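You operate a simulated robot arm through the tools that you are given. There is no shell and no other tool. Be economical: measure what you need, move in short steps, check, and stop when the job is done.

Carry out the task below with a simulated two-armed robot. There is one attempt and no reset: what you move stays moved.

Task
Pour the purple jug through the orange strainer into the top-up pot.
Fine: close the outflow valve first; put the jug back, lay the strainer in the white tray, close the pot's lid; spill nothing. Set down upright: what you pick out.
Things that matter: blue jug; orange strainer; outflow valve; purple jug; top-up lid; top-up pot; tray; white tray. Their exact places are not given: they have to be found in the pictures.

Only the result counts: the job must be done as asked and must still hold three seconds after the hand-in. Knocking over, shifting, dropping, spilling or breaking anything else fails it. Lids that push on must go on centred and level and be pressed home; caps that screw on are set level and turned clockwise until they are tight.

Robot
Two 7-joint arms with two-finger parallel grippers on one trunk, on a base that drives. Base frame: it is fixed to the floor where the robot stands at the start and does not move with it; the origin is under the middle of the robot, x ahead of it, y to its left, z up. Readings come in m, degrees, newtons and seconds.
The left shoulder is at the start at [0.06, 0.143, 0.837], the right one opposite. With the tool pointing down near the work surface each hand reaches from about 0.22 to 0.68 m from the robot's upright axis, wherever it stands, measured 20 degrees to its own side. Places, roughly: outflow valve [1, 0, 0.9]; top-up lid [1.1, 0.2, 1]; top-up pot [1, 0.2, 0.9]; tray [1, 0.7, 0.9]; white tray [1, 0.75, 0.75]. Payload 1.57 kg a hand.
The TCP of each hand is the grasp point between the finger pads, 0.03 m short of the fingertips. In the tool frame z runs along the fingers and y along their closing line. The gripper opens to 0.11 m. The fingers are 0.024 m wide and 0.012 m thick; the gripper's body (0.048 by 0.112 m) begins 0.078 m behind the TCP.
Orientation is that of the tool frame in the base frame, as a unit quaternion [x, y, z, w]. With the fingers straight down and closing along the base's y, the tool's x points along the base's -x, its y along +y and its z along -z.

Tools
- The arms move only by the tool step_arm. It takes "left_rows", "right_rows" or both (then of equal length, played together; a hand with none holds still); each is one flat list of numbers, 7 for each row, row after row: the shift along the tool's x, y, z in m, then the turn, a rotation vector about the tool's x, y, z in degrees, then the closure, from 0 (fully open) to 1 (shut). In form: [dx, dy, dz, wx, wy, wz, gripper, dx, dy, dz, wx, wy, wz, gripper, ...]. A call has 1 to 20 rows; each row shifts and turns the commanded pose from where the row before left it, along the tool's axes as they then stand. A row lasts 0.2 s, in which the tool goes at most 0.05 m and 8.6 degrees; a call with a longer step from one row to the next is refused whole, and so is a gripper value outside its range. Where a pose cannot be reached the arm comes as near as it can. A force on the tool above 50 N (or 10 N above the force at the start of the call, whichever is more), or a blocked arm, ends the call early, and 0.2 s more pass. Each finger travels about 0.045 m/s and halts on what it meets, pressing with about 31 N; the grip force reading is that of the motor and also rises with nothing between the fingers. The clock runs only during rows and for 0.2 s after the last one: add rows that do not move to give the fingers time. It gives the time, the measured TCP pose, the force on the tool (base axes), the opening and the grip force at its end, in the units of the frame above (readings bear some noise), with the torque about the TCP (base axes, N m) and any sound that the robot's microphone picked up, and new pictures: "show" is both (left out), scene, wrist or none (wrist: the cameras of the hands that moved).
- Cameras (640 x 400 px; columns grow to the right, rows downward): "scene" is now at [0.0544, 0.015, 1.463]; the picture's right is [0.19, -0.98, 0.00], its down [-0.61, -0.12, -0.78] and it looks along [0.77, 0.14, -0.63] (base axes); focal length 267 px, centre (320, 200). "left" rides on the left gripper at [0.07, -0.016, -0.141] in its tool frame; the picture's right is [0.23, 0.97, 0.00], its down [-0.86, 0.20, -0.48] and it looks along [-0.47, 0.11, 0.88] (tool axes); focal length 222 px, centre (320, 200). "right" rides on the right gripper at [0.07, 0.016, -0.141] in its tool frame; the picture's right is [-0.23, 0.97, 0.00], its down [-0.86, -0.20, -0.48] and it looks along [-0.47, -0.11, 0.88] (tool axes); focal length 222 px, centre (320, 200).
- slide_trunk(by): slides the trunk up (or, below 0, down) by that many m; the arms and the scene camera ride with it, the base frame stays. It gives what a move gives, with no picture.
- base_move(legs): drives the robot by 1 to 6 legs, each [ahead, left, turn to the left] in m, m and degrees, along the robot's own axes; the way and the turn of a leg run together, so that a leg with both is an arc; at most 1.5 m and 180 degrees a leg. The arms and the cameras ride along, it lands a little off, and it stops where it bumps. It gives what a move gives, and a new picture of the scene camera.
- head_to(pan, tilt): turns the head with the scene camera to pan (to the left, within 86 degrees either way) and tilt (down, from -29 to 69), counted from straight ahead of the robot. It gives what a move gives, and a new picture of the scene camera.
- pixel_to_xyz(camera, pixels): for up to 12 pixels [column, row] of the newest picture of that camera ("zoom" is the newest enlarged one), the place [x, y, z] in the base frame of the surface seen there, good to about 0.003 m. No time passes.
- close_up(camera, box): a new picture of the part [left, top, right, bottom] of that camera's present view, enlarged. No time passes.
- close_job(): hands the job in; it is judged then, once.

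Keep the steps short. Do not move on a guess: measure, check each grasp and each placing, and mend mistakes. In all there are 80 turns and 260 pictures (those below and enlarged ones count). Leave the grippers open and the arms clear of the work at the hand-in unless told otherwise, and finish with a single line.

The tools are called after "Emit:" as a command line: name --argument value ..., lists and objects as JSON in quotes. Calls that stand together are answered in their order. step_arm: Moves the arms, as the interface text tells. Its arguments: {"type":"object","properties":{"left_rows":{"type":"array","items":{"type":"number"}},"right_rows":{"type":"array","items":{"type":"number"}},"show":{"type":"string","enum":["both","scene","wrist","none"]}},"required":[]} The other tools are called the same way: slide_trunk (by) slides the trunk up or down; base_move (legs) drives the base; head_to (pan, tilt) turns the head that bears the scene camera; pixel_to_xyz (camera, pixels) gives the place of the surface under pixels of a picture; close_up (camera, box) takes an enlarged picture of a part of a camera's view; close_job () hands the job in.

At the start:

```text
clock: 0.0
left_tcp_pos: [0.445, 0.3948, 0.9992]
left_tool_rot: [0.0, 1.0, 0.0, -0.001]
left_wrist_force: [-0.6, -0.9, 0.1]
left_ft_torque: [-0.02, 0.03, -0.01]
left_gripper_width: 0.11
left_finger_force: 0.1
right_tcp_pos: [0.457, -0.0624, 1.0007]
right_tool_rot: [0.0, 1.0, 0.0, -0.001]
right_wrist_force: [0.3, 0.1, 0.6]
right_ft_torque: [0.01, -0.01, -0.02]
right_gripper_width: 0.1099
right_finger_force: 0.0
trunk travel left (down, up): [-0.435, 0.155]
robot x, y, heading: [0.0034, 0.0, 0.1]
head pan, tilt: [10.7, 38.7]
```

scene: 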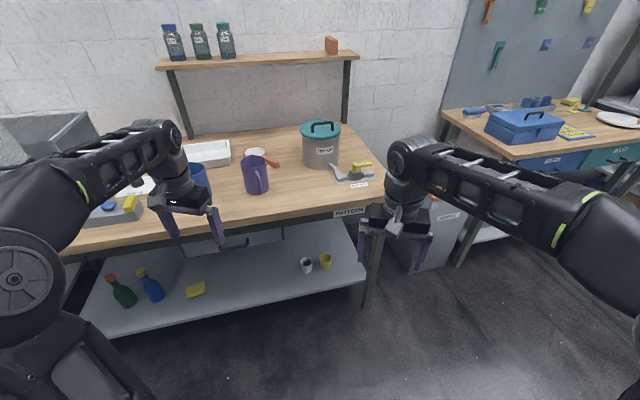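
right: 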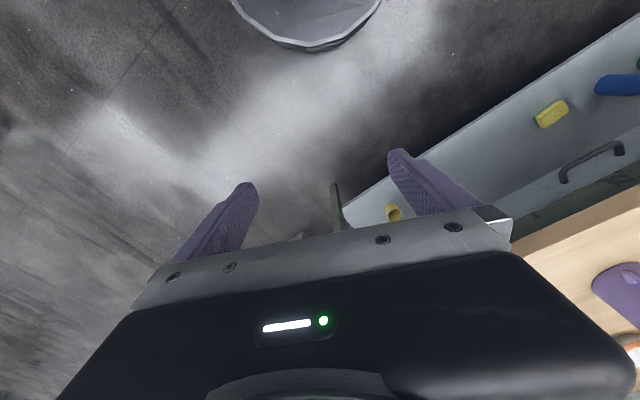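
left: 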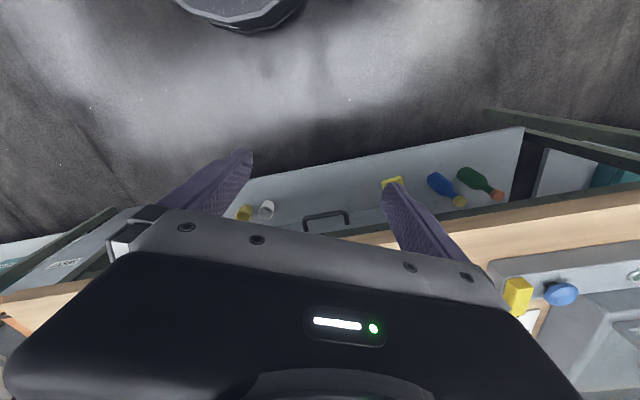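

I see the bench with the purple jug near (256,175), the pot near (321,148), the valve near (355,172) and the strainer near (258,153). I'll enlarge the work area and measure it.

Emit:
close_up --camera "scene" --box '[220, 100, 400, 212]'

Emit:
close_up --camera "scene" --box '[60, 110, 280, 247]'

Emit:
pixel_to_xyz --camera "scene" --pixels '[[321, 122], [321, 150], [363, 164], [340, 175], [256, 160], [260, 182], [255, 152], [274, 164], [207, 152], [232, 200], [330, 190], [195, 175]]'

```text
3.56 times, centred on (310, 156) of scene
```

zoom: 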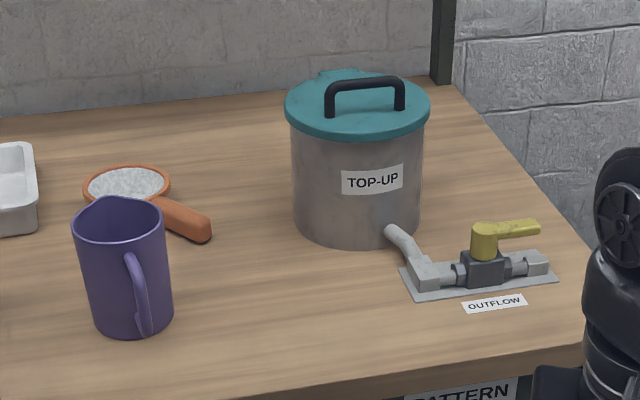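

```text
2.91 times, centred on (170, 178) of scene
```

zoom: 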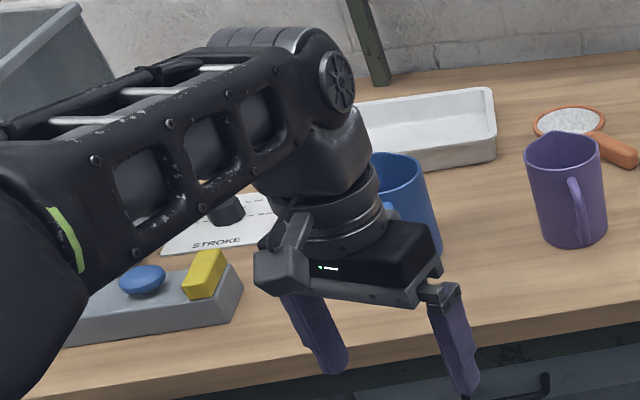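

```text
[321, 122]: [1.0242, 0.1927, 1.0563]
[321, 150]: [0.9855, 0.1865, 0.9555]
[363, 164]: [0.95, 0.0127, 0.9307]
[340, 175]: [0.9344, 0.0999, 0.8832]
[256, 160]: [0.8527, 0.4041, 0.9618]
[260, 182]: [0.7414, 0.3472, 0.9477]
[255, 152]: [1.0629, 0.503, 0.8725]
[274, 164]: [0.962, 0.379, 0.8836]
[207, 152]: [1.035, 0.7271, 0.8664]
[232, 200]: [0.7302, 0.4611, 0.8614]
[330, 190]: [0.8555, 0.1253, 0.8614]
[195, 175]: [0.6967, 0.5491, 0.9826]
```

Table top is at z≈0.861. Next: zoom in on the valve, pot, strainer and jug with tighter boxes to measure them precisely.

Emit:
close_up --camera "scene" --box '[325, 150, 389, 190]'

Emit:
pixel_to_xyz --camera "zoom" --pixels '[[270, 120], [300, 110], [340, 125], [400, 115], [440, 110], [270, 200], [110, 245], [480, 215], [400, 215], [60, 140], [200, 330], [300, 300]]'

Emit:
close_up --camera "scene" --box '[290, 110, 354, 150]'

Emit:
pixel_to_xyz --camera "zoom" --pixels '[[220, 110], [320, 110], [440, 110], [210, 190], [450, 175], [330, 240], [100, 160], [500, 140], [250, 80], [170, 100]]'

Emit:
close_up --camera "scene" --box '[230, 140, 294, 200]'

Emit:
pixel_to_xyz --camera "scene" --pixels '[[150, 240], [240, 225], [330, 206], [380, 180], [100, 245]]'

```text
10.00 times, centred on (357, 170) of scene
```

zoom: 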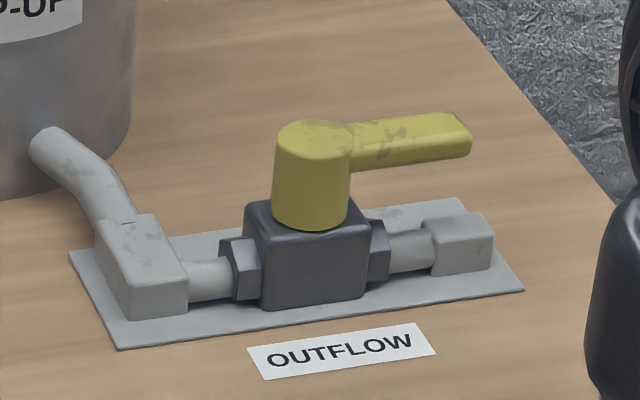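

```text
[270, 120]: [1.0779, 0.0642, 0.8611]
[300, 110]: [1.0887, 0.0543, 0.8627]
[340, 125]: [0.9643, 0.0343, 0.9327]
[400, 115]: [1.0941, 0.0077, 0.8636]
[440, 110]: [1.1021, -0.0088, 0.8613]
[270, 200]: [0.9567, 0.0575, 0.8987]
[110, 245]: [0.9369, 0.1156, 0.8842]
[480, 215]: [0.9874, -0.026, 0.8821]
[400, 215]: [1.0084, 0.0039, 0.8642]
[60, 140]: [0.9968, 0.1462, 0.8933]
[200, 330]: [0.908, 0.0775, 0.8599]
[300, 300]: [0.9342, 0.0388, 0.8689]
```

```text
10.00 times, centred on (322, 130) of scene
```

zoom: 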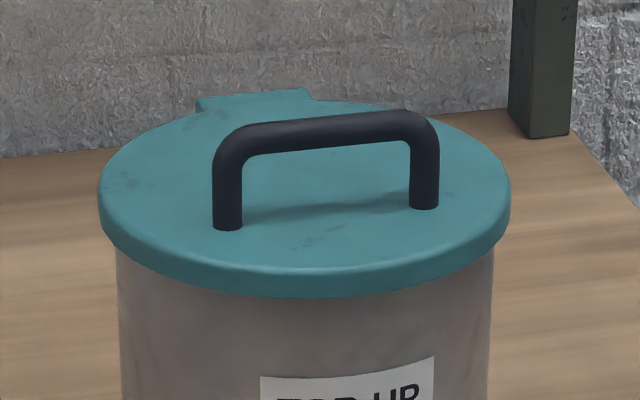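

```text
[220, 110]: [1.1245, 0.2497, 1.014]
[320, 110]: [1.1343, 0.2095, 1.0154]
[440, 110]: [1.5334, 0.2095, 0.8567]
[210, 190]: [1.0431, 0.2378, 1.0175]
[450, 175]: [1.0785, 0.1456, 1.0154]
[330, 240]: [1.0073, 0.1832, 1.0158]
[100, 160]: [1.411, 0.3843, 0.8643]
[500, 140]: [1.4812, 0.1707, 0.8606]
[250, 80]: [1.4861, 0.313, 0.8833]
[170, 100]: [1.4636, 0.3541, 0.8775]
```

```text
6.67 times, centred on (262, 170) of scene
```

zoom: 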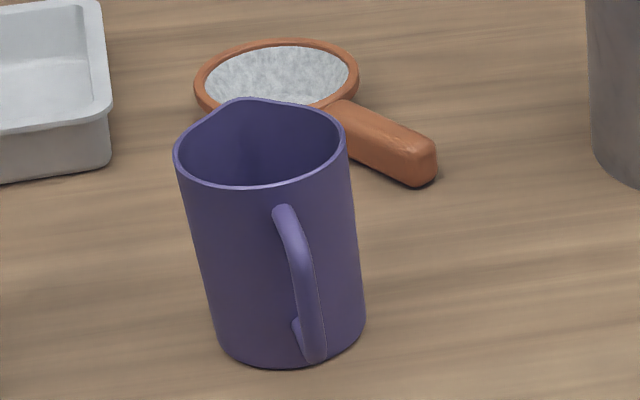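

```text
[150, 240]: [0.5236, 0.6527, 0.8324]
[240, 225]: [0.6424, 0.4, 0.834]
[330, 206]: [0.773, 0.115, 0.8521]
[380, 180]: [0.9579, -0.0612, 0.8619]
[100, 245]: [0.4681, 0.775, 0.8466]
```

The bench is turned about 24.6° to the left of my heading, and its front edge is 0.75 m away along its normal. I'll raise the trunk so the hands clear everything, square up to the bench and drive part of the way.

Emit:
slide_trunk --by 0.15

Emit:
head_to --pan 0 --tilt 45

Emit:
base_move --legs '[[0, 0, 24.5], [0.3, -0.1, 0]]'

```text
clock: 1.8
left_tcp_pos: [0.4444, 0.3963, 1.1495]
left_tool_rot: [0.0, 1.0, 0.001, 0.0]
left_wrist_force: [-0.7, 0.3, -0.1]
left_ft_torque: [0.0, 0.01, -0.01]
left_gripper_width: 0.1101
left_finger_force: 0.1
right_tcp_pos: [0.4566, -0.0629, 1.1491]
right_tool_rot: [0.0, 1.0, 0.0, 0.0]
right_wrist_force: [0.0, 1.0, -0.3]
right_ft_torque: [0.05, 0.0, -0.01]
right_gripper_width: 0.1098
right_finger_force: 0.0
trunk travel left (down, up): [-0.585, 0.005]
robot x, y, heading: [0.0005, 0.0001, -0.1]
head pan, tilt: [10.7, 38.7]
```

```text
clock: 2.5
left_tcp_pos: [0.4451, 0.3951, 1.1498]
left_tool_rot: [0.0, 1.0, 0.0, 0.001]
left_wrist_force: [-0.2, -0.4, -0.1]
left_ft_torque: [-0.02, 0.01, 0.0]
left_gripper_width: 0.11
left_finger_force: 0.0
right_tcp_pos: [0.4577, -0.0628, 1.1489]
right_tool_rot: [0.0, 1.0, -0.001, 0.0]
right_wrist_force: [0.3, -0.1, 0.3]
right_ft_torque: [0.01, 0.01, 0.04]
right_gripper_width: 0.1098
right_finger_force: 0.0
trunk travel left (down, up): [-0.585, 0.005]
robot x, y, heading: [-0.0001, -0.0005, -0.0]
head pan, tilt: [0.0, 45.0]
```

scene: 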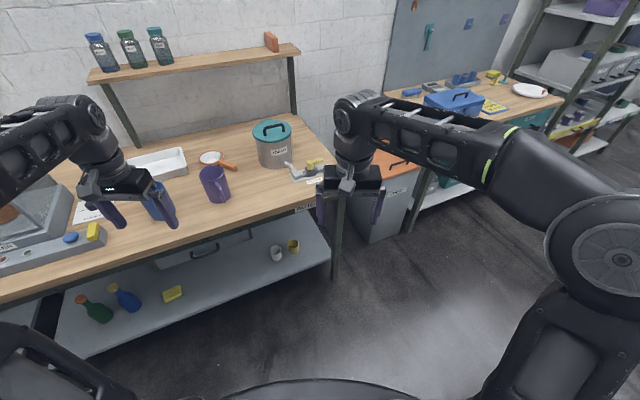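

```text
clock: 5.8
left_tcp_pos: [0.5594, 0.5759, 1.15]
left_tool_rot: [-0.211, 0.978, 0.0, -0.001]
left_wrist_force: [0.7, -0.3, -0.3]
left_ft_torque: [-0.01, 0.01, -0.01]
left_gripper_width: 0.1098
left_finger_force: 0.0
right_tcp_pos: [0.7589, 0.1633, 1.149]
right_tool_rot: [-0.21, 0.978, 0.0, -0.001]
right_wrist_force: [0.5, 0.0, 0.0]
right_ft_torque: [-0.01, 0.02, 0.01]
right_gripper_width: 0.1101
right_finger_force: 0.1
trunk travel left (down, up): [-0.585, 0.005]
robot x, y, heading: [0.3168, 0.0346, 24.5]
head pan, tilt: [0.0, 45.0]
```

scene: 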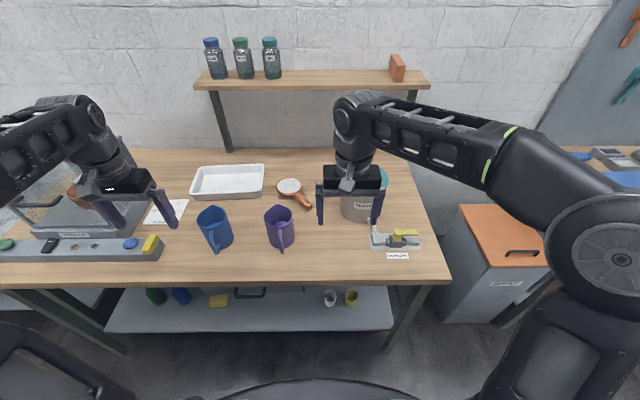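

The robot is square to the bench now. Before driving closer I'll measure the base's front edge at the bottom of the picture, the lower shelf edge, and the work objects.

Emit:
pixel_to_xyz --camera "scene" --pixels '[[310, 383], [310, 395], [280, 328], [280, 284], [400, 290], [260, 390]]'

Emit:
close_up --camera "scene" --box '[180, 155, 340, 255]'

Emit:
pixel_to_xyz --camera "zoom" --pixels '[[340, 255], [455, 220], [408, 210], [397, 300], [407, 370], [400, 385], [435, 130], [500, 190], [525, 215], [190, 90], [60, 160], [310, 160]]'

```text
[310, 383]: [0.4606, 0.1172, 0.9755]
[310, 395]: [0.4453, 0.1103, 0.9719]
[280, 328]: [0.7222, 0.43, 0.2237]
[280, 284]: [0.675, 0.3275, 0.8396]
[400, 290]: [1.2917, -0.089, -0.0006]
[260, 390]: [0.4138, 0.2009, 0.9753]
```

```text
4.00 times, centred on (260, 205) of scene
```

zoom: 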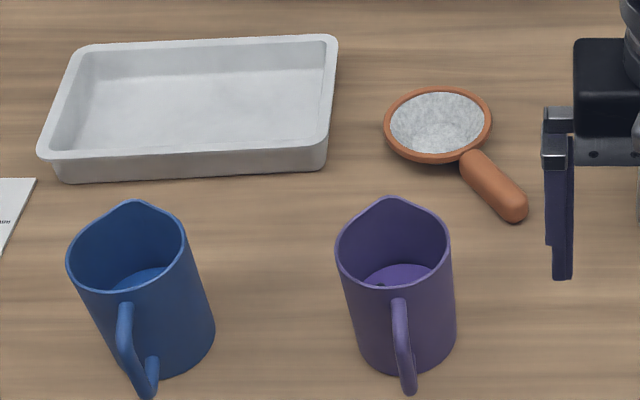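

```text
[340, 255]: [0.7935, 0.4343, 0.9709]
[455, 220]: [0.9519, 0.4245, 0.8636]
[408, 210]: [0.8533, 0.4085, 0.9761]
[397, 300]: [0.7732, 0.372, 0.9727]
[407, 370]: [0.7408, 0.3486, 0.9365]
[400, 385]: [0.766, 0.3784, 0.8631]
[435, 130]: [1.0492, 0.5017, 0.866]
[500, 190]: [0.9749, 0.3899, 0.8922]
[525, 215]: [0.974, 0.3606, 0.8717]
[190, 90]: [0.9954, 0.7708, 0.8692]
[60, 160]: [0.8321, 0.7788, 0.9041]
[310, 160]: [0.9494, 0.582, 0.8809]
```

Emit:
head_to --pan 0 --tilt 69

```text
clock: 6.7
left_tcp_pos: [0.5586, 0.5761, 1.15]
left_tool_rot: [-0.211, 0.978, 0.0, 0.0]
left_wrist_force: [-0.7, -0.7, 0.4]
left_ft_torque: [0.0, -0.02, 0.02]
left_gripper_width: 0.1098
left_finger_force: 0.0
right_tcp_pos: [0.7583, 0.1627, 1.1501]
right_tool_rot: [-0.21, 0.978, 0.0, 0.0]
right_wrist_force: [0.2, 0.8, 0.1]
right_ft_torque: [0.01, -0.01, -0.02]
right_gripper_width: 0.1097
right_finger_force: 0.1
trunk travel left (down, up): [-0.585, 0.005]
robot x, y, heading: [0.3214, 0.0346, 24.2]
head pan, tilt: [0.0, 68.8]
```

scene: 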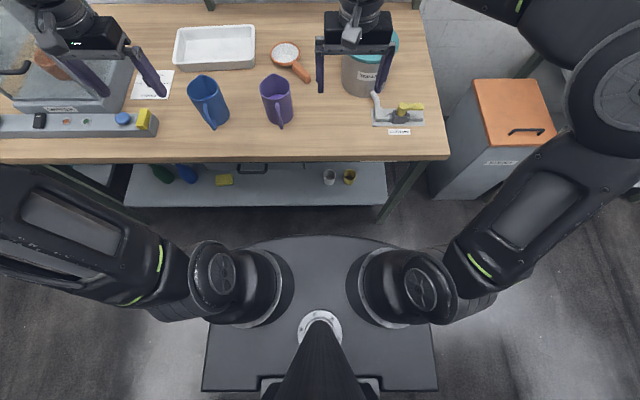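

Emit:
pixel_to_xyz --camera "scene" --pixels '[[320, 225], [320, 240], [200, 390]]'

Emit:
base_move --legs '[[0.17, 0, 0.3]]'

```text
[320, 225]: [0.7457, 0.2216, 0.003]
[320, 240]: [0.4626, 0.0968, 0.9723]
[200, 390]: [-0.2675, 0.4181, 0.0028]
```

```text
clock: 8.2
left_tcp_pos: [0.7122, 0.6485, 1.1495]
left_tool_rot: [-0.213, 0.977, -0.001, -0.001]
left_wrist_force: [1.1, -0.9, -0.2]
left_ft_torque: [-0.02, 0.03, 0.02]
left_gripper_width: 0.1103
left_finger_force: 0.1
right_tcp_pos: [0.9133, 0.2381, 1.1489]
right_tool_rot: [-0.213, 0.977, 0.0, -0.001]
right_wrist_force: [0.2, 0.0, -0.3]
right_ft_torque: [-0.02, 0.04, 0.01]
right_gripper_width: 0.1101
right_finger_force: 0.1
trunk travel left (down, up): [-0.585, 0.005]
robot x, y, heading: [0.4697, 0.1042, 24.7]
head pan, tilt: [0.0, 68.8]
```

scene: 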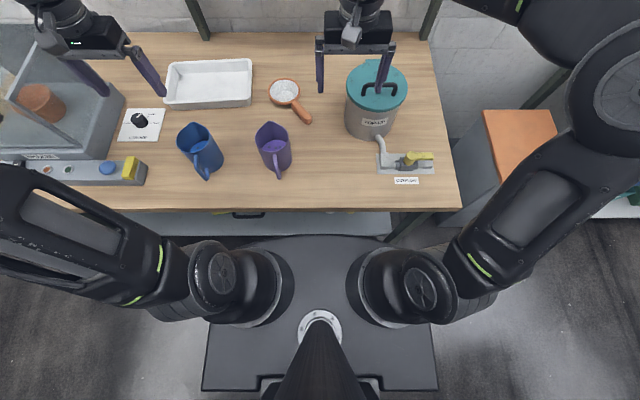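

Now about 0.28 m from the bench edge. Enlarge the valve and pot from above to measure them.

Emit:
close_up --camera "scene" --box '[360, 130, 456, 190]'

Emit:
pixel_to_xyz --camera "zoom" --pixels '[[290, 195], [330, 175], [360, 160], [420, 160], [480, 165], [480, 150], [450, 185], [300, 240], [170, 235], [430, 270], [270, 190]]'

Emit:
close_up --camera "scene" --box '[328, 50, 424, 110]'

Emit:
pixel_to_xyz --camera "zoom" --pixels '[[340, 200], [400, 200], [260, 200], [300, 150], [500, 200], [340, 290], [235, 240], [430, 240], [430, 300], [500, 290], [130, 200], [520, 250]]'

```text
6.67 times, centred on (408, 160) of scene
```

zoom: 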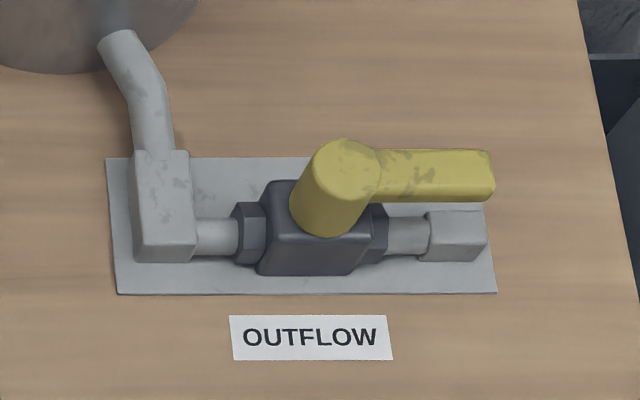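

```text
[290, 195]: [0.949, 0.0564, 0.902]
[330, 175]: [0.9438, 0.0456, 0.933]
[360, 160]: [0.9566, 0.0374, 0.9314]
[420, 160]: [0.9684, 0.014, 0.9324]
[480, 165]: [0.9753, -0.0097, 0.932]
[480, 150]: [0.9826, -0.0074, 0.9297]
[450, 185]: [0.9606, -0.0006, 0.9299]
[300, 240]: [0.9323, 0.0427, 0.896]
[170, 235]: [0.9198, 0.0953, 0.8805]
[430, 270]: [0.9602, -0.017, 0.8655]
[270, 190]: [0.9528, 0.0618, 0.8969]
```

```text
6.67 times, centred on (376, 80) of scene
```

zoom: 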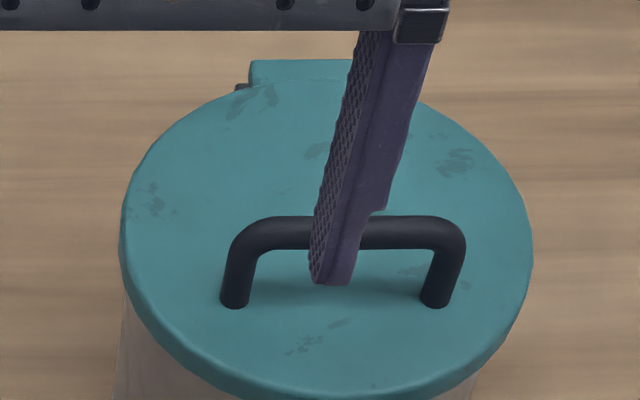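

```text
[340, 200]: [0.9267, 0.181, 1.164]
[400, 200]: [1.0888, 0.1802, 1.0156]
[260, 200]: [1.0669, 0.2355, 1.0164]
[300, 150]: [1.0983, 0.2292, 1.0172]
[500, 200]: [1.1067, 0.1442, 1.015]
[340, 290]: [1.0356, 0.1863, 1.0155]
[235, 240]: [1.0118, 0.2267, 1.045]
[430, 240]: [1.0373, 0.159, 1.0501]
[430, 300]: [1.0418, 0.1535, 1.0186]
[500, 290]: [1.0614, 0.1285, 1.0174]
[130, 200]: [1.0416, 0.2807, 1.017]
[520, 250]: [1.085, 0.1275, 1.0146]
```

The valve hub is at about (0.947, 0.042) and the yellow lever lies along the pipe, pointing right, so the valve is open. I'll move the closed right hand to just behind the lever, still above it, and look.

Emit:
step_arm --right_rows '[0.0037, -0.0474, 0, 0, 0, 0, 1, 0.0037, -0.0474, 0, 0, 0, 0, 1, 0.0037, -0.0474, 0, 0, 0, 0, 1, 0.0037, -0.0474, 0, 0, 0, 0, 1, 0.0037, -0.0474, 0, 0, 0, 0, 1, 0, 0, 0.04, 0, 0, 0, 1, 0, 0, 0.04, 0, 0, 0, 1, 0, 0, 0.04, 0, 0, 0, 1, 0, 0, 0.04, 0, 0, 0, 1, 0, 0, 0, 0, 0, 0, 1, 0, 0, 0, 0, 0, 0, 1]'

Emit:
close_up --camera "scene" --box '[360, 130, 456, 190]'

```text
clock: 10.6
left_tcp_pos: [0.7119, 0.6477, 1.1496]
left_tool_rot: [-0.212, 0.977, 0.001, 0.001]
left_wrist_force: [0.6, 0.1, 0.4]
left_ft_torque: [0.02, -0.03, 0.02]
left_gripper_width: 0.11
left_finger_force: 0.1
right_tcp_pos: [0.9951, 0.0131, 0.9898]
right_tool_rot: [-0.213, 0.977, 0.0, 0.0]
right_wrist_force: [-0.2, -1.3, -0.1]
right_ft_torque: [0.01, 0.04, 0.0]
right_gripper_width: 0.0003
right_finger_force: 21.5
trunk travel left (down, up): [-0.585, 0.005]
robot x, y, heading: [0.4711, 0.1043, 24.4]
head pan, tilt: [0.0, 68.8]
```

scene: 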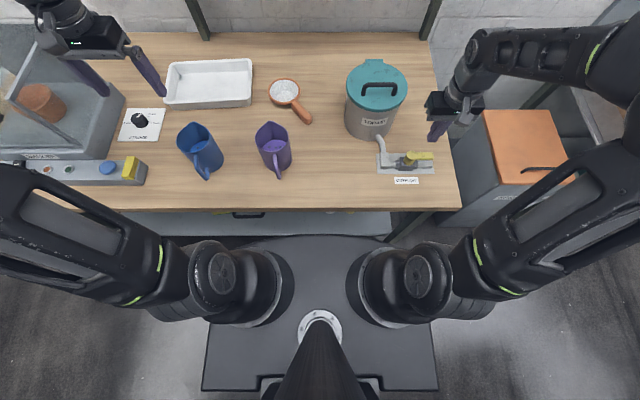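
right: 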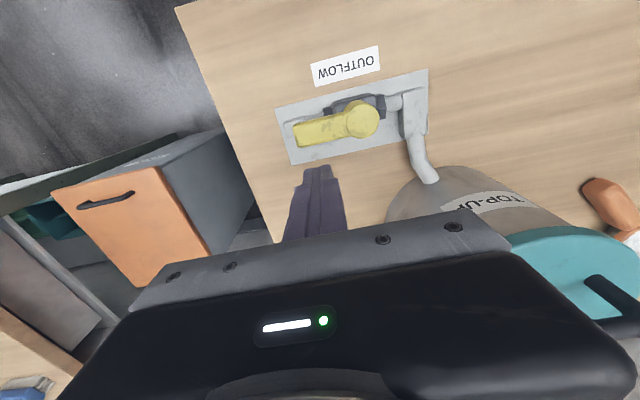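

```text
6.67 times, centred on (408, 160) of scene
```

zoom: 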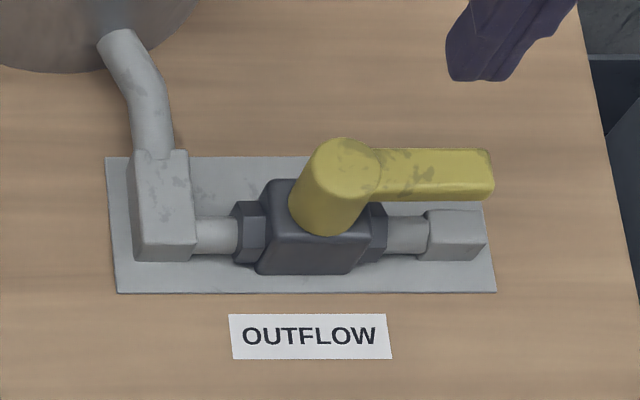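

The closed fingertips are at (545,60) in the zoom, just behind and above the lever. Lower by 0.05 and sweep clockwise, towards me.

Emit:
step_arm --right_rows '[0, 0, 0.025, 0, 0, 0, 1, 0, 0, 0.025, 0, 0, 0, 1, 0.01, -0.0011, 0, 0, 0, 0, 1, 0.0175, -0.0047, 0, 0, 0, 0, 1, 0.018, 0.0016, 0, 0, 0, 0, 1, 0.0163, 0.0076, 0, 0, 0, 0, 1, 0.01, 0.0092, 0, 0, 0, 0, 1, 0.0052, 0.0074, 0, 0, 0, 0, 1, 0.0015, 0.0045, 0, 0, 0, 0, 1]' --show "scene"

Emit:
close_up --camera "scene" --box '[360, 130, 456, 190]'

```text
clock: 11.6
left_tcp_pos: [0.7107, 0.6489, 1.1497]
left_tool_rot: [-0.214, 0.977, 0.0, 0.001]
left_wrist_force: [-0.3, -0.7, 0.9]
left_ft_torque: [0.02, -0.07, -0.04]
left_gripper_width: 0.11
left_finger_force: 0.1
right_tcp_pos: [0.9884, 0.0103, 0.9432]
right_tool_rot: [-0.217, 0.976, 0.006, 0.02]
right_wrist_force: [21.0, 10.1, -10.0]
right_ft_torque: [0.18, -0.43, -0.05]
right_gripper_width: 0.0
right_finger_force: 22.2
trunk travel left (down, up): [-0.585, 0.005]
robot x, y, heading: [0.4738, 0.104, 24.7]
head pan, tilt: [0.0, 68.8]
stopped in row 4 (right hand): the force on the tool passed its limit at 58 N (the readings are from after the stop); the commanded pose is now the measured one
```

scene: 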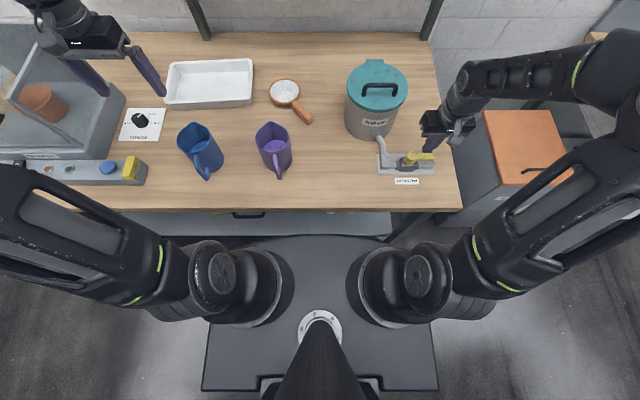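

```text
6.67 times, centred on (408, 160) of scene
```

zoom: 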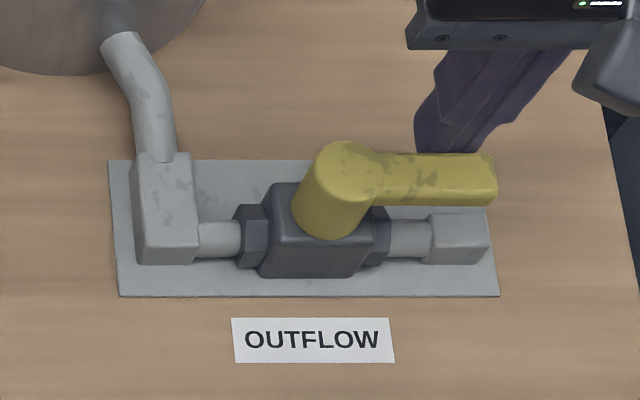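

Pulling towards me hit a hard stop (58 N) and the lever did not turn. I'll hop over the lever and push it the other way, to the back.

Emit:
step_arm --right_rows '[-0.01, 0, 0, 0, 2.4, 0, 1, 0, 0, -0.035, 0, 0, 0, 1, 0, 0, -0.035, 0, 0, 0, 1, 0.034, 0, 0, 0, 0, 0, 1, 0.0345, 0, 0, 0, 0, 0, 1, 0, 0, 0.035, 0, 0, 0, 1, 0, 0, 0.035, 0, 0, 0, 1, -0.012, -0.0011, 0, 0, 0, 0, 1, -0.0175, -0.0047, 0, 0, 0, 0, 1, -0.018, 0.0016, 0, 0, 0, 0, 1, -0.0163, 0.0076, 0, 0, 0, 0, 1, -0.01, 0.0092, 0, 0, 0, 0, 1, -0.0052, 0.0074, 0, 0, 0, 0, 1, -0.0015, 0.0035, 0, 0, 0, 0, 1]' --show "scene"

Emit:
close_up --camera "scene" --box '[360, 130, 456, 190]'

```text
clock: 14.6
left_tcp_pos: [0.7104, 0.6488, 1.1483]
left_tool_rot: [-0.214, 0.977, 0.0, 0.001]
left_wrist_force: [0.0, -0.6, 0.1]
left_ft_torque: [0.01, 0.0, -0.01]
left_gripper_width: 0.1102
left_finger_force: 0.0
right_tcp_pos: [0.9938, 0.0377, 0.9436]
right_tool_rot: [-0.216, 0.976, -0.001, -0.007]
right_wrist_force: [-0.2, -0.7, -0.4]
right_ft_torque: [0.0, 0.02, 0.01]
right_gripper_width: 0.0
right_finger_force: 21.2
trunk travel left (down, up): [-0.585, 0.005]
robot x, y, heading: [0.4697, 0.1019, 24.7]
head pan, tilt: [0.0, 68.8]
```

scene: 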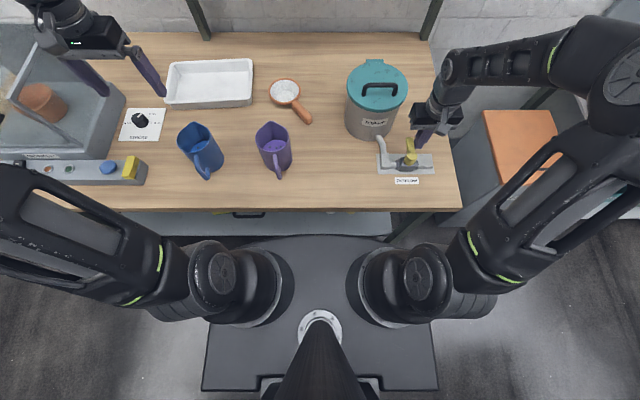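

```text
6.67 times, centred on (408, 160) of scene
```

zoom: 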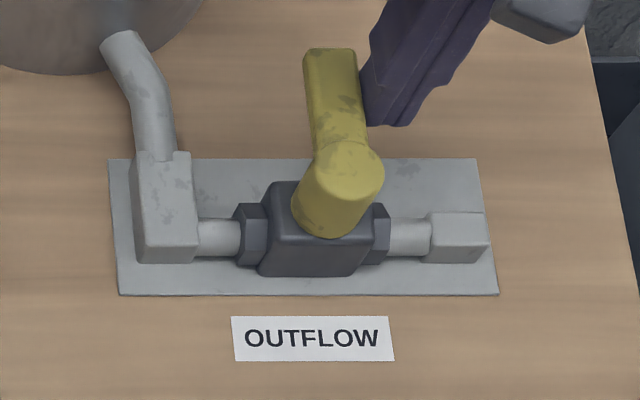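

The lever turned to about square across the pipe. I'll push gently a bit further left to make sure it's at its stop.

Emit:
step_arm --right_rows '[0, 0.004, 0, 0, 0, 0, 1, 0, 0.004, 0, 0, 0, 0, 1, 0, 0.004, 0, 0, 0, 0, 1]' --show "none"

Emit:
close_up --camera "scene" --box '[360, 130, 456, 190]'

```text
clock: 15.4
left_tcp_pos: [0.7132, 0.6444, 1.1512]
left_tool_rot: [-0.213, 0.977, 0.002, -0.001]
left_wrist_force: [-0.1, -0.2, 0.7]
left_ft_torque: [0.01, -0.01, -0.01]
left_gripper_width: 0.1101
left_finger_force: 0.0
right_tcp_pos: [0.9932, 0.0403, 0.9435]
right_tool_rot: [-0.214, 0.977, -0.002, -0.004]
right_wrist_force: [22.7, -38.6, 11.2]
right_ft_torque: [-0.53, -0.15, 0.47]
right_gripper_width: 0.0
right_finger_force: 21.0
trunk travel left (down, up): [-0.585, 0.005]
robot x, y, heading: [0.4713, 0.1033, 24.8]
head pan, tilt: [0.0, 68.8]
```

```text
6.67 times, centred on (408, 160) of scene
```

zoom: 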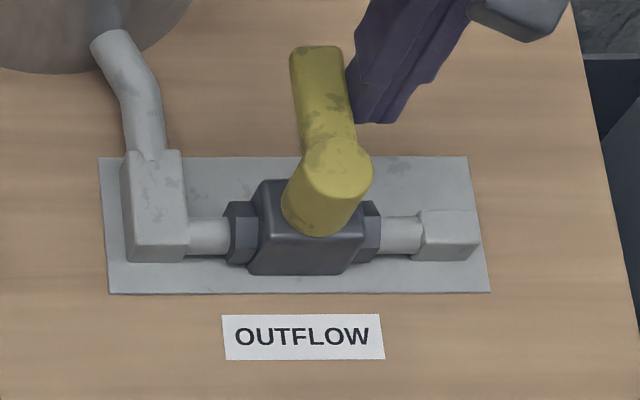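

The valve is hard against its stop (45 N). Next I'll back off, rise, move over the lid handle and turn the hand 90° so its fingers straddle the bar.

Emit:
step_arm --right_rows '[0, -0.015, 0, 0, 0, 0, 1, 0, 0, -0.04, 0, 0, 0, 1, 0, 0, -0.045, 0, 0, 0, 1, 0, 0, -0.045, 0, 0, 0, 1, 0, 0, -0.045, 0, 0, 0, 0.9, 0, 0, -0.035, 0, 0, -8.2, 0.8, -0.03, 0.035, 0, 0, 0, 0, 0.6, 0, 0, 0, 0, 0, 0, 0.6]' --show "none"

Emit:
close_up --camera "scene" --box '[328, 40, 472, 190]'

```text
clock: 17.2
left_tcp_pos: [0.7094, 0.6472, 1.15]
left_tool_rot: [-0.213, 0.977, 0.0, 0.0]
left_wrist_force: [-0.1, 0.1, 0.7]
left_ft_torque: [-0.04, -0.01, -0.02]
left_gripper_width: 0.1099
left_finger_force: 0.1
right_tcp_pos: [1.004, 0.0798, 1.154]
right_tool_rot: [-0.286, 0.958, 0.001, -0.005]
right_wrist_force: [-0.3, -0.8, 0.0]
right_ft_torque: [0.03, -0.03, -0.01]
right_gripper_width: 0.0442
right_finger_force: 0.0
trunk travel left (down, up): [-0.585, 0.005]
robot x, y, heading: [0.4687, 0.1041, 24.9]
head pan, tilt: [0.0, 68.8]
```

```text
2.67 times, centred on (400, 115) of scene
```

zoom: 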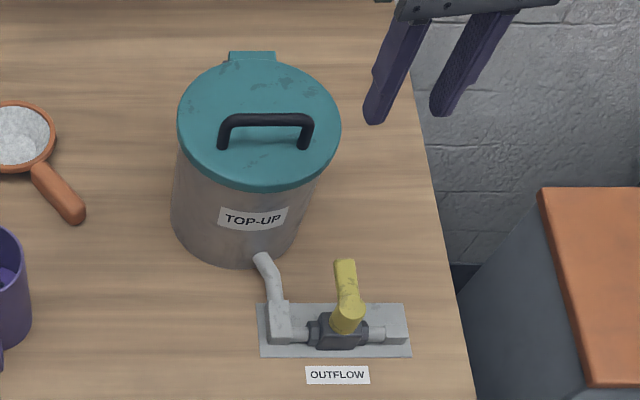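

Emit:
pixel_to_xyz --camera "zoom" --pixels '[[240, 121], [265, 120], [295, 121], [222, 148], [305, 148], [265, 180], [250, 57], [232, 58], [275, 58], [340, 120], [180, 125], [250, 68]]'

```text
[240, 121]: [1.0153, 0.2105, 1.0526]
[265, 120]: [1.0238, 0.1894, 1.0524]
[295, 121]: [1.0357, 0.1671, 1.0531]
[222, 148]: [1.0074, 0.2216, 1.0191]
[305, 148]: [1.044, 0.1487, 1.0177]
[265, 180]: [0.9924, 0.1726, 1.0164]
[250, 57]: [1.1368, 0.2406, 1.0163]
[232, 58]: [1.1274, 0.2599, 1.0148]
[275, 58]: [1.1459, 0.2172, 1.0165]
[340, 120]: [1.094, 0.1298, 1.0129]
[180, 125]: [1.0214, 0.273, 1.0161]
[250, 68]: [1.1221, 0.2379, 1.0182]
```

Handle bar centre is about (1.0255, 0.188, 1.047). Move above it at z 1.15 and finish the yaw.

Emit:
step_arm --right_rows '[-0.0258, 0.0262, 0, 0, 0, 0, 0.6, -0.0258, 0.0262, 0, 0, 0, 0, 0.6, -0.0258, 0.0262, 0, 0, 0, 0, 0.6, 0, 0, 0, 0, 0, -8.13, 0.6, 0, 0, 0, 0, 0, -8.13, 0.6, 0, 0, 0, 0, 0, -8.13, 0.6, 0, 0, 0, 0, 0, -8.13, 0.6, 0, 0, 0, 0, 0, -8.13, 0.6, 0, 0, 0, 0, 0, -8.13, 0.6, 0, 0, 0, 0, 0, -8.13, 0.6, 0, 0, 0, 0, 0, -8.13, 0.6, 0, 0, 0, 0, 0, -8.13, 0.6, 0, 0, 0, 0, 0, -8.13, 0.6, 0, 0, 0, 0, 0, 0, 0.6]' --show "both"

```text
clock: 20.2
left_tcp_pos: [0.7107, 0.6503, 1.1503]
left_tool_rot: [-0.214, 0.977, 0.0, 0.0]
left_wrist_force: [0.1, 0.0, 0.3]
left_ft_torque: [0.01, 0.01, -0.02]
left_gripper_width: 0.1098
left_finger_force: 0.1
right_tcp_pos: [1.0203, 0.1654, 1.153]
right_tool_rot: [0.842, -0.54, -0.003, 0.004]
right_wrist_force: [0.2, 0.0, 0.2]
right_ft_torque: [0.0, 0.02, 0.01]
right_gripper_width: 0.0439
right_finger_force: 0.1
right hand out of reach, approached as far as the arm can: row 3
trunk travel left (down, up): [-0.585, 0.005]
robot x, y, heading: [0.4725, 0.1, 24.6]
head pan, tilt: [0.0, 68.8]
```

scene: 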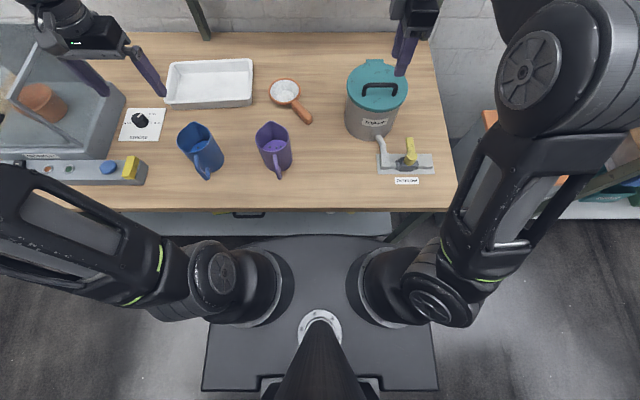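
right: 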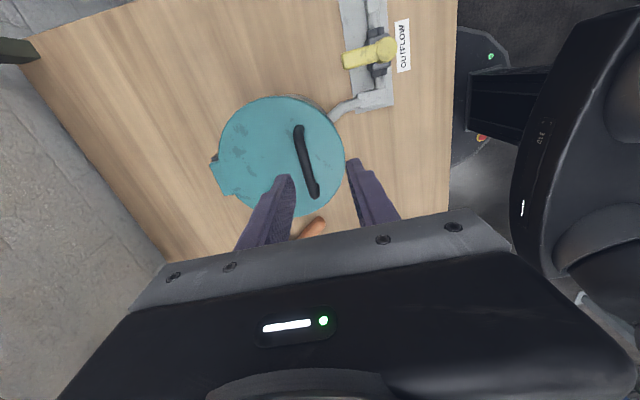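

The arm is at its reach limit, 2 cm short. I'll drive 0.06 m closer; the hands stay high and clear of everything.

Emit:
base_move --legs '[[0.06, 0.0, 0]]'

```text
clock: 21.2
left_tcp_pos: [0.7662, 0.6748, 1.1491]
left_tool_rot: [-0.214, 0.977, 0.0, -0.001]
left_wrist_force: [0.4, -0.2, -0.8]
left_ft_torque: [-0.04, 0.08, 0.0]
left_gripper_width: 0.11
left_finger_force: 0.2
right_tcp_pos: [1.0767, 0.1915, 1.1512]
right_tool_rot: [0.841, -0.541, -0.004, 0.006]
right_wrist_force: [0.4, 1.1, 0.2]
right_ft_torque: [-0.01, 0.02, -0.01]
right_gripper_width: 0.044
right_finger_force: 0.0
trunk travel left (down, up): [-0.585, 0.005]
robot x, y, heading: [0.5281, 0.1297, 24.5]
head pan, tilt: [0.0, 68.8]
```

scene: 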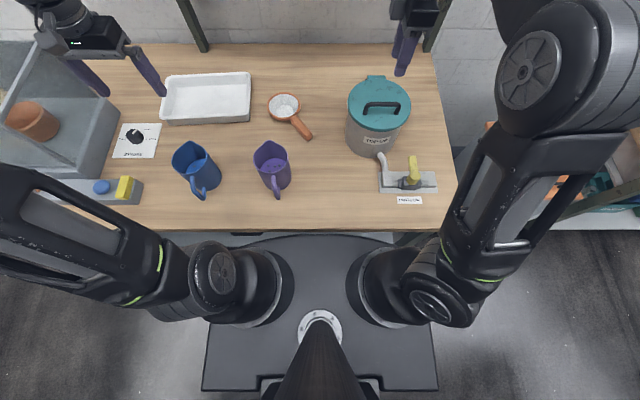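

Emit:
step_arm --right_rows '[-0.009, 0.024, 0, 0, 0, 0, 0.6, -0.009, 0.024, 0, 0, 0, 0, 0.6, 0, 0, 0.035, 0, 0, 0, 0.6, 0, 0, 0.025, 0, 0, 0, 0.6, 0, 0, 0, 0, 0, 0, 0.6]' --show "wrist"

Emit:
close_up --camera "scene" --box '[328, 40, 472, 130]'

```text
clock: 22.4
left_tcp_pos: [0.7639, 0.6746, 1.1496]
left_tool_rot: [-0.214, 0.977, 0.0, -0.001]
left_wrist_force: [0.3, 0.5, 0.7]
left_ft_torque: [0.01, 0.04, -0.02]
left_gripper_width: 0.1101
left_finger_force: 0.0
right_tcp_pos: [1.0231, 0.1867, 1.094]
right_tool_rot: [0.841, -0.541, -0.003, 0.004]
right_wrist_force: [-0.6, -0.5, 0.5]
right_ft_torque: [0.01, 0.03, -0.03]
right_gripper_width: 0.044
right_finger_force: 0.0
trunk travel left (down, up): [-0.585, 0.005]
robot x, y, heading: [0.5266, 0.1315, 24.7]
head pan, tilt: [0.0, 68.8]
```

right: 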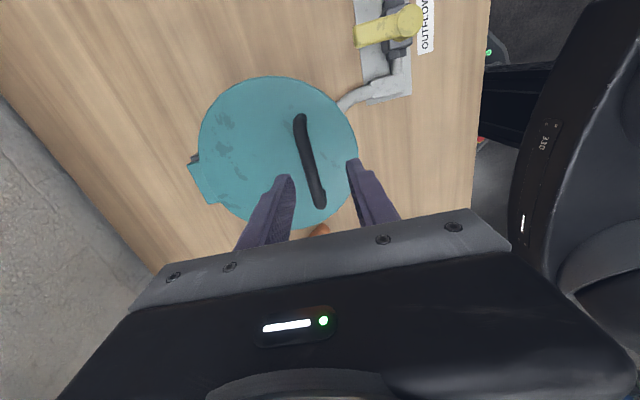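

```text
4.44 times, centred on (400, 85) of scene
```

zoom: 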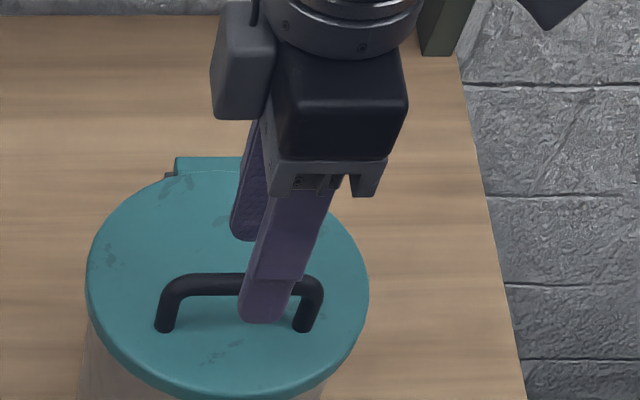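

The bar lies between the fingers. Lower 0.045 m and grip.

Emit:
step_arm --right_rows '[0, 0, 0.023, 0, 0, 0, 0.6, 0, 0, 0.022, 0, 0, 0, 0.6, 0, 0, 0, 0, 0, 0, 1, 0, 0, 0, 0, 0, 0, 1, 0, 0, 0, 0, 0, 0, 1]' --show "none"

Emit:
close_up --camera "scene" --box '[328, 40, 472, 130]'

```text
clock: 23.6
left_tcp_pos: [0.7691, 0.6766, 1.1487]
left_tool_rot: [-0.215, 0.977, -0.001, -0.003]
left_wrist_force: [0.3, 0.1, -0.3]
left_ft_torque: [0.03, 0.01, 0.0]
left_gripper_width: 0.1097
left_finger_force: 0.1
right_tcp_pos: [1.0292, 0.1901, 1.0476]
right_tool_rot: [0.841, -0.54, -0.003, 0.0]
right_wrist_force: [34.2, 14.6, 0.1]
right_ft_torque: [-0.53, -0.29, 0.22]
right_gripper_width: 0.0119
right_finger_force: 22.5
trunk travel left (down, up): [-0.585, 0.005]
robot x, y, heading: [0.528, 0.1289, 24.9]
head pan, tilt: [0.0, 68.8]
```

```text
4.44 times, centred on (400, 85) of scene
```

zoom: 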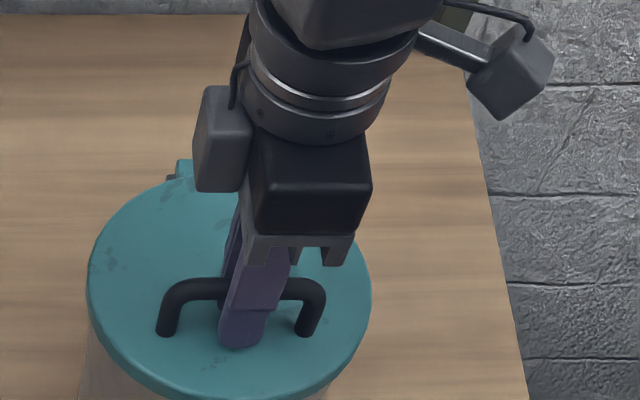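

The bar is gripped (width 0.012). I'll lift along an arc about the rear hinge to about 40°, watching the force.

Emit:
step_arm --right_rows '[0, -0.012, -0.0195, 5, 0, 0, 1, 0, -0.0127, -0.0167, 5, 0, 0, 1, 0, -0.0165, -0.0129, 5, 0, 0, 1, 0, -0.0192, -0.0081, 5, 0, 0, 1, 0, 0, 0, 0, 0, 0, 1]' --show "both"

Emit:
close_up --camera "scene" --box '[328, 40, 472, 130]'

```text
clock: 24.8
left_tcp_pos: [0.7636, 0.6734, 1.1512]
left_tool_rot: [-0.214, 0.977, 0.0, 0.002]
left_wrist_force: [0.0, 0.1, -0.3]
left_ft_torque: [0.03, 0.0, -0.02]
left_gripper_width: 0.1102
left_finger_force: 0.0
right_tcp_pos: [1.0706, 0.2088, 1.1157]
right_tool_rot: [0.828, -0.534, 0.091, -0.142]
right_wrist_force: [-11.7, -3.7, 10.2]
right_ft_torque: [-0.24, 0.03, 0.29]
right_gripper_width: 0.0115
right_finger_force: 29.0
trunk travel left (down, up): [-0.585, 0.005]
robot x, y, heading: [0.5225, 0.1296, 24.5]
head pan, tilt: [0.0, 68.8]
```

scene: 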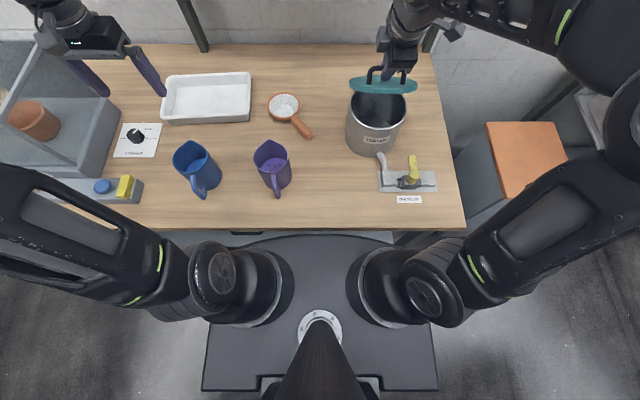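
right: 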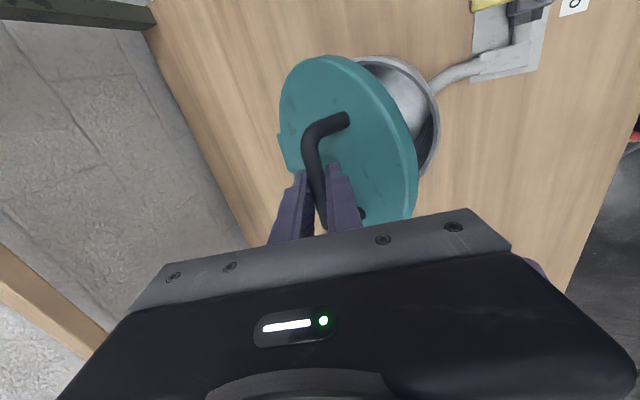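

```text
4.44 times, centred on (400, 85) of scene
```

zoom: 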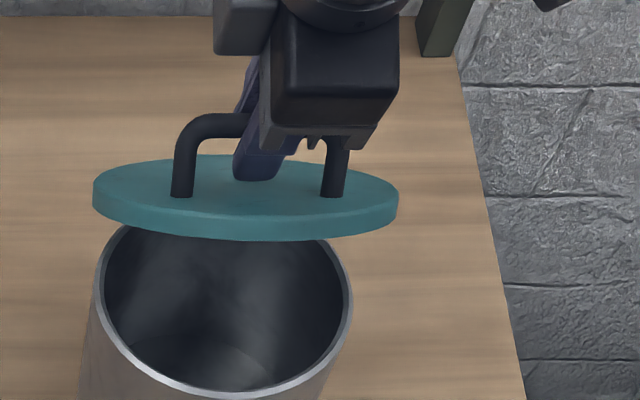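

Works well: the lid is about 40° up and the forces are small. Continue the arc to about 80°.

Emit:
step_arm --right_rows '[0, -0.0208, -0.003, 0, 0, 0, 1, 0, -0.0209, 0.0007, 0, 0, 0, 1, 0, -0.0204, 0.0044, 0, 0, 0, 1, 0, -0.0194, 0.0079, 0, 0, 0, 1, 0, 0, 0, 0, 0, 0, 1]' --show "both"

```text
clock: 26.0
left_tcp_pos: [0.7619, 0.6736, 1.1502]
left_tool_rot: [-0.215, 0.977, 0.0, 0.0]
left_wrist_force: [0.2, 0.8, 0.3]
left_ft_torque: [-0.02, -0.02, 0.02]
left_gripper_width: 0.1101
left_finger_force: 0.0
right_tcp_pos: [1.1445, 0.2427, 1.1324]
right_tool_rot: [0.829, -0.533, 0.092, -0.144]
right_wrist_force: [-0.2, 1.9, 23.5]
right_ft_torque: [0.13, 0.1, 0.38]
right_gripper_width: 0.0116
right_finger_force: 29.2
trunk travel left (down, up): [-0.585, 0.005]
robot x, y, heading: [0.5256, 0.1239, 24.7]
head pan, tilt: [0.0, 68.8]
```

scene: 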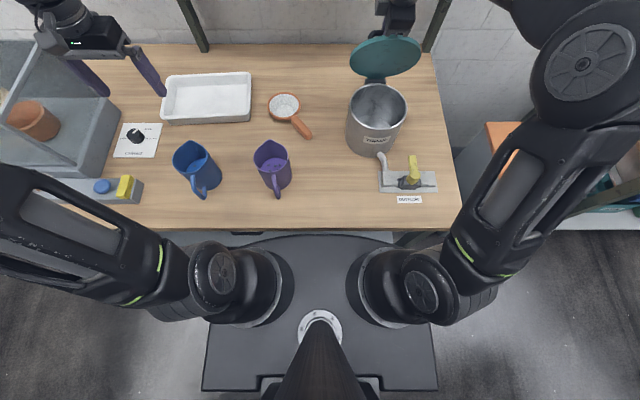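
right: 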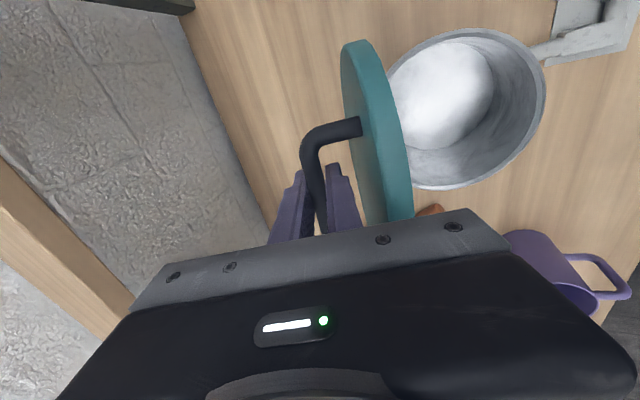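

Emit:
step_arm --right_rows '[0, -0.0177, 0.011, 0, 0, 0, 1, 0, -0.0156, 0.014, 0, 0, 0, 1, 0, 0, 0, 0, 0, 0, 1]' --show "both"

```text
clock: 26.8
left_tcp_pos: [0.7594, 0.6722, 1.1532]
left_tool_rot: [-0.214, 0.977, -0.001, 0.002]
left_wrist_force: [-0.1, -0.2, 0.0]
left_ft_torque: [-0.02, -0.01, -0.01]
left_gripper_width: 0.1098
left_finger_force: 0.0
right_tcp_pos: [1.1784, 0.2576, 1.1233]
right_tool_rot: [0.828, -0.534, 0.092, -0.144]
right_wrist_force: [-9.2, -3.3, 43.1]
right_ft_torque: [-1.25, 2.32, 0.55]
right_gripper_width: 0.0115
right_finger_force: 29.1
trunk travel left (down, up): [-0.585, 0.005]
robot x, y, heading: [0.5227, 0.1298, 24.8]
head pan, tilt: [0.0, 68.8]
```

scene: 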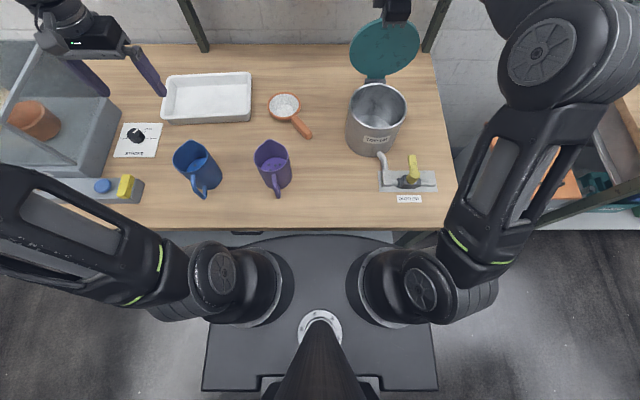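
right: 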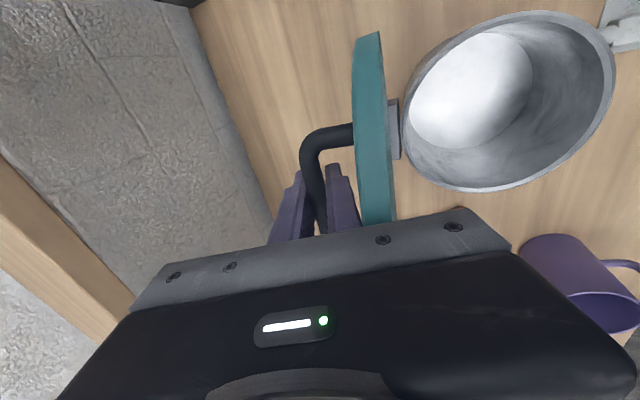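

The lid is past vertical, its underside is visible, and it is near its stop. I'll open the fingers slightly and slide straight up along the lid off the bar.

Emit:
step_arm --right_rows '[0, 0, 0, 0, 0, 0, 0.8, 0, 0, 0, 0, 0, 0, 0.8, 0, -0.009, -0.018, 0, 0, 0, 0.8, 0, -0.009, -0.018, 0, 0, 0, 0.8]' --show "both"

```text
clock: 27.8
left_tcp_pos: [0.7653, 0.6742, 1.149]
left_tool_rot: [-0.214, 0.977, 0.0, -0.001]
left_wrist_force: [-0.2, -1.4, -0.6]
left_ft_torque: [-0.05, -0.03, 0.01]
left_gripper_width: 0.1101
left_finger_force: 0.2
right_tcp_pos: [1.1849, 0.2596, 1.1509]
right_tool_rot: [0.83, -0.534, 0.087, -0.134]
right_wrist_force: [-11.2, -5.0, -32.4]
right_ft_torque: [-0.54, 0.24, 0.31]
right_gripper_width: 0.0416
right_finger_force: 11.7
trunk travel left (down, up): [-0.585, 0.005]
robot x, y, heading: [0.5267, 0.1301, 24.5]
head pan, tilt: [0.0, 68.8]
```

scene: 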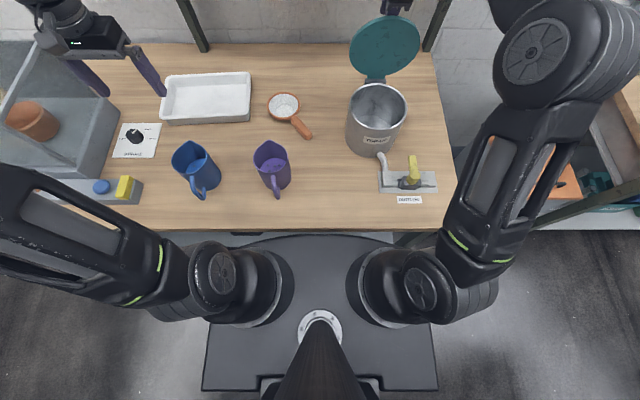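
right: 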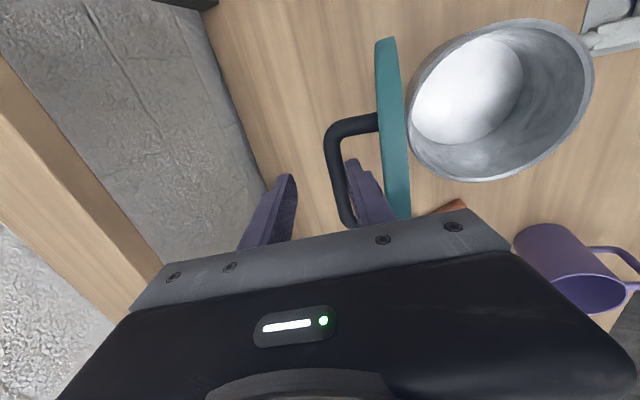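

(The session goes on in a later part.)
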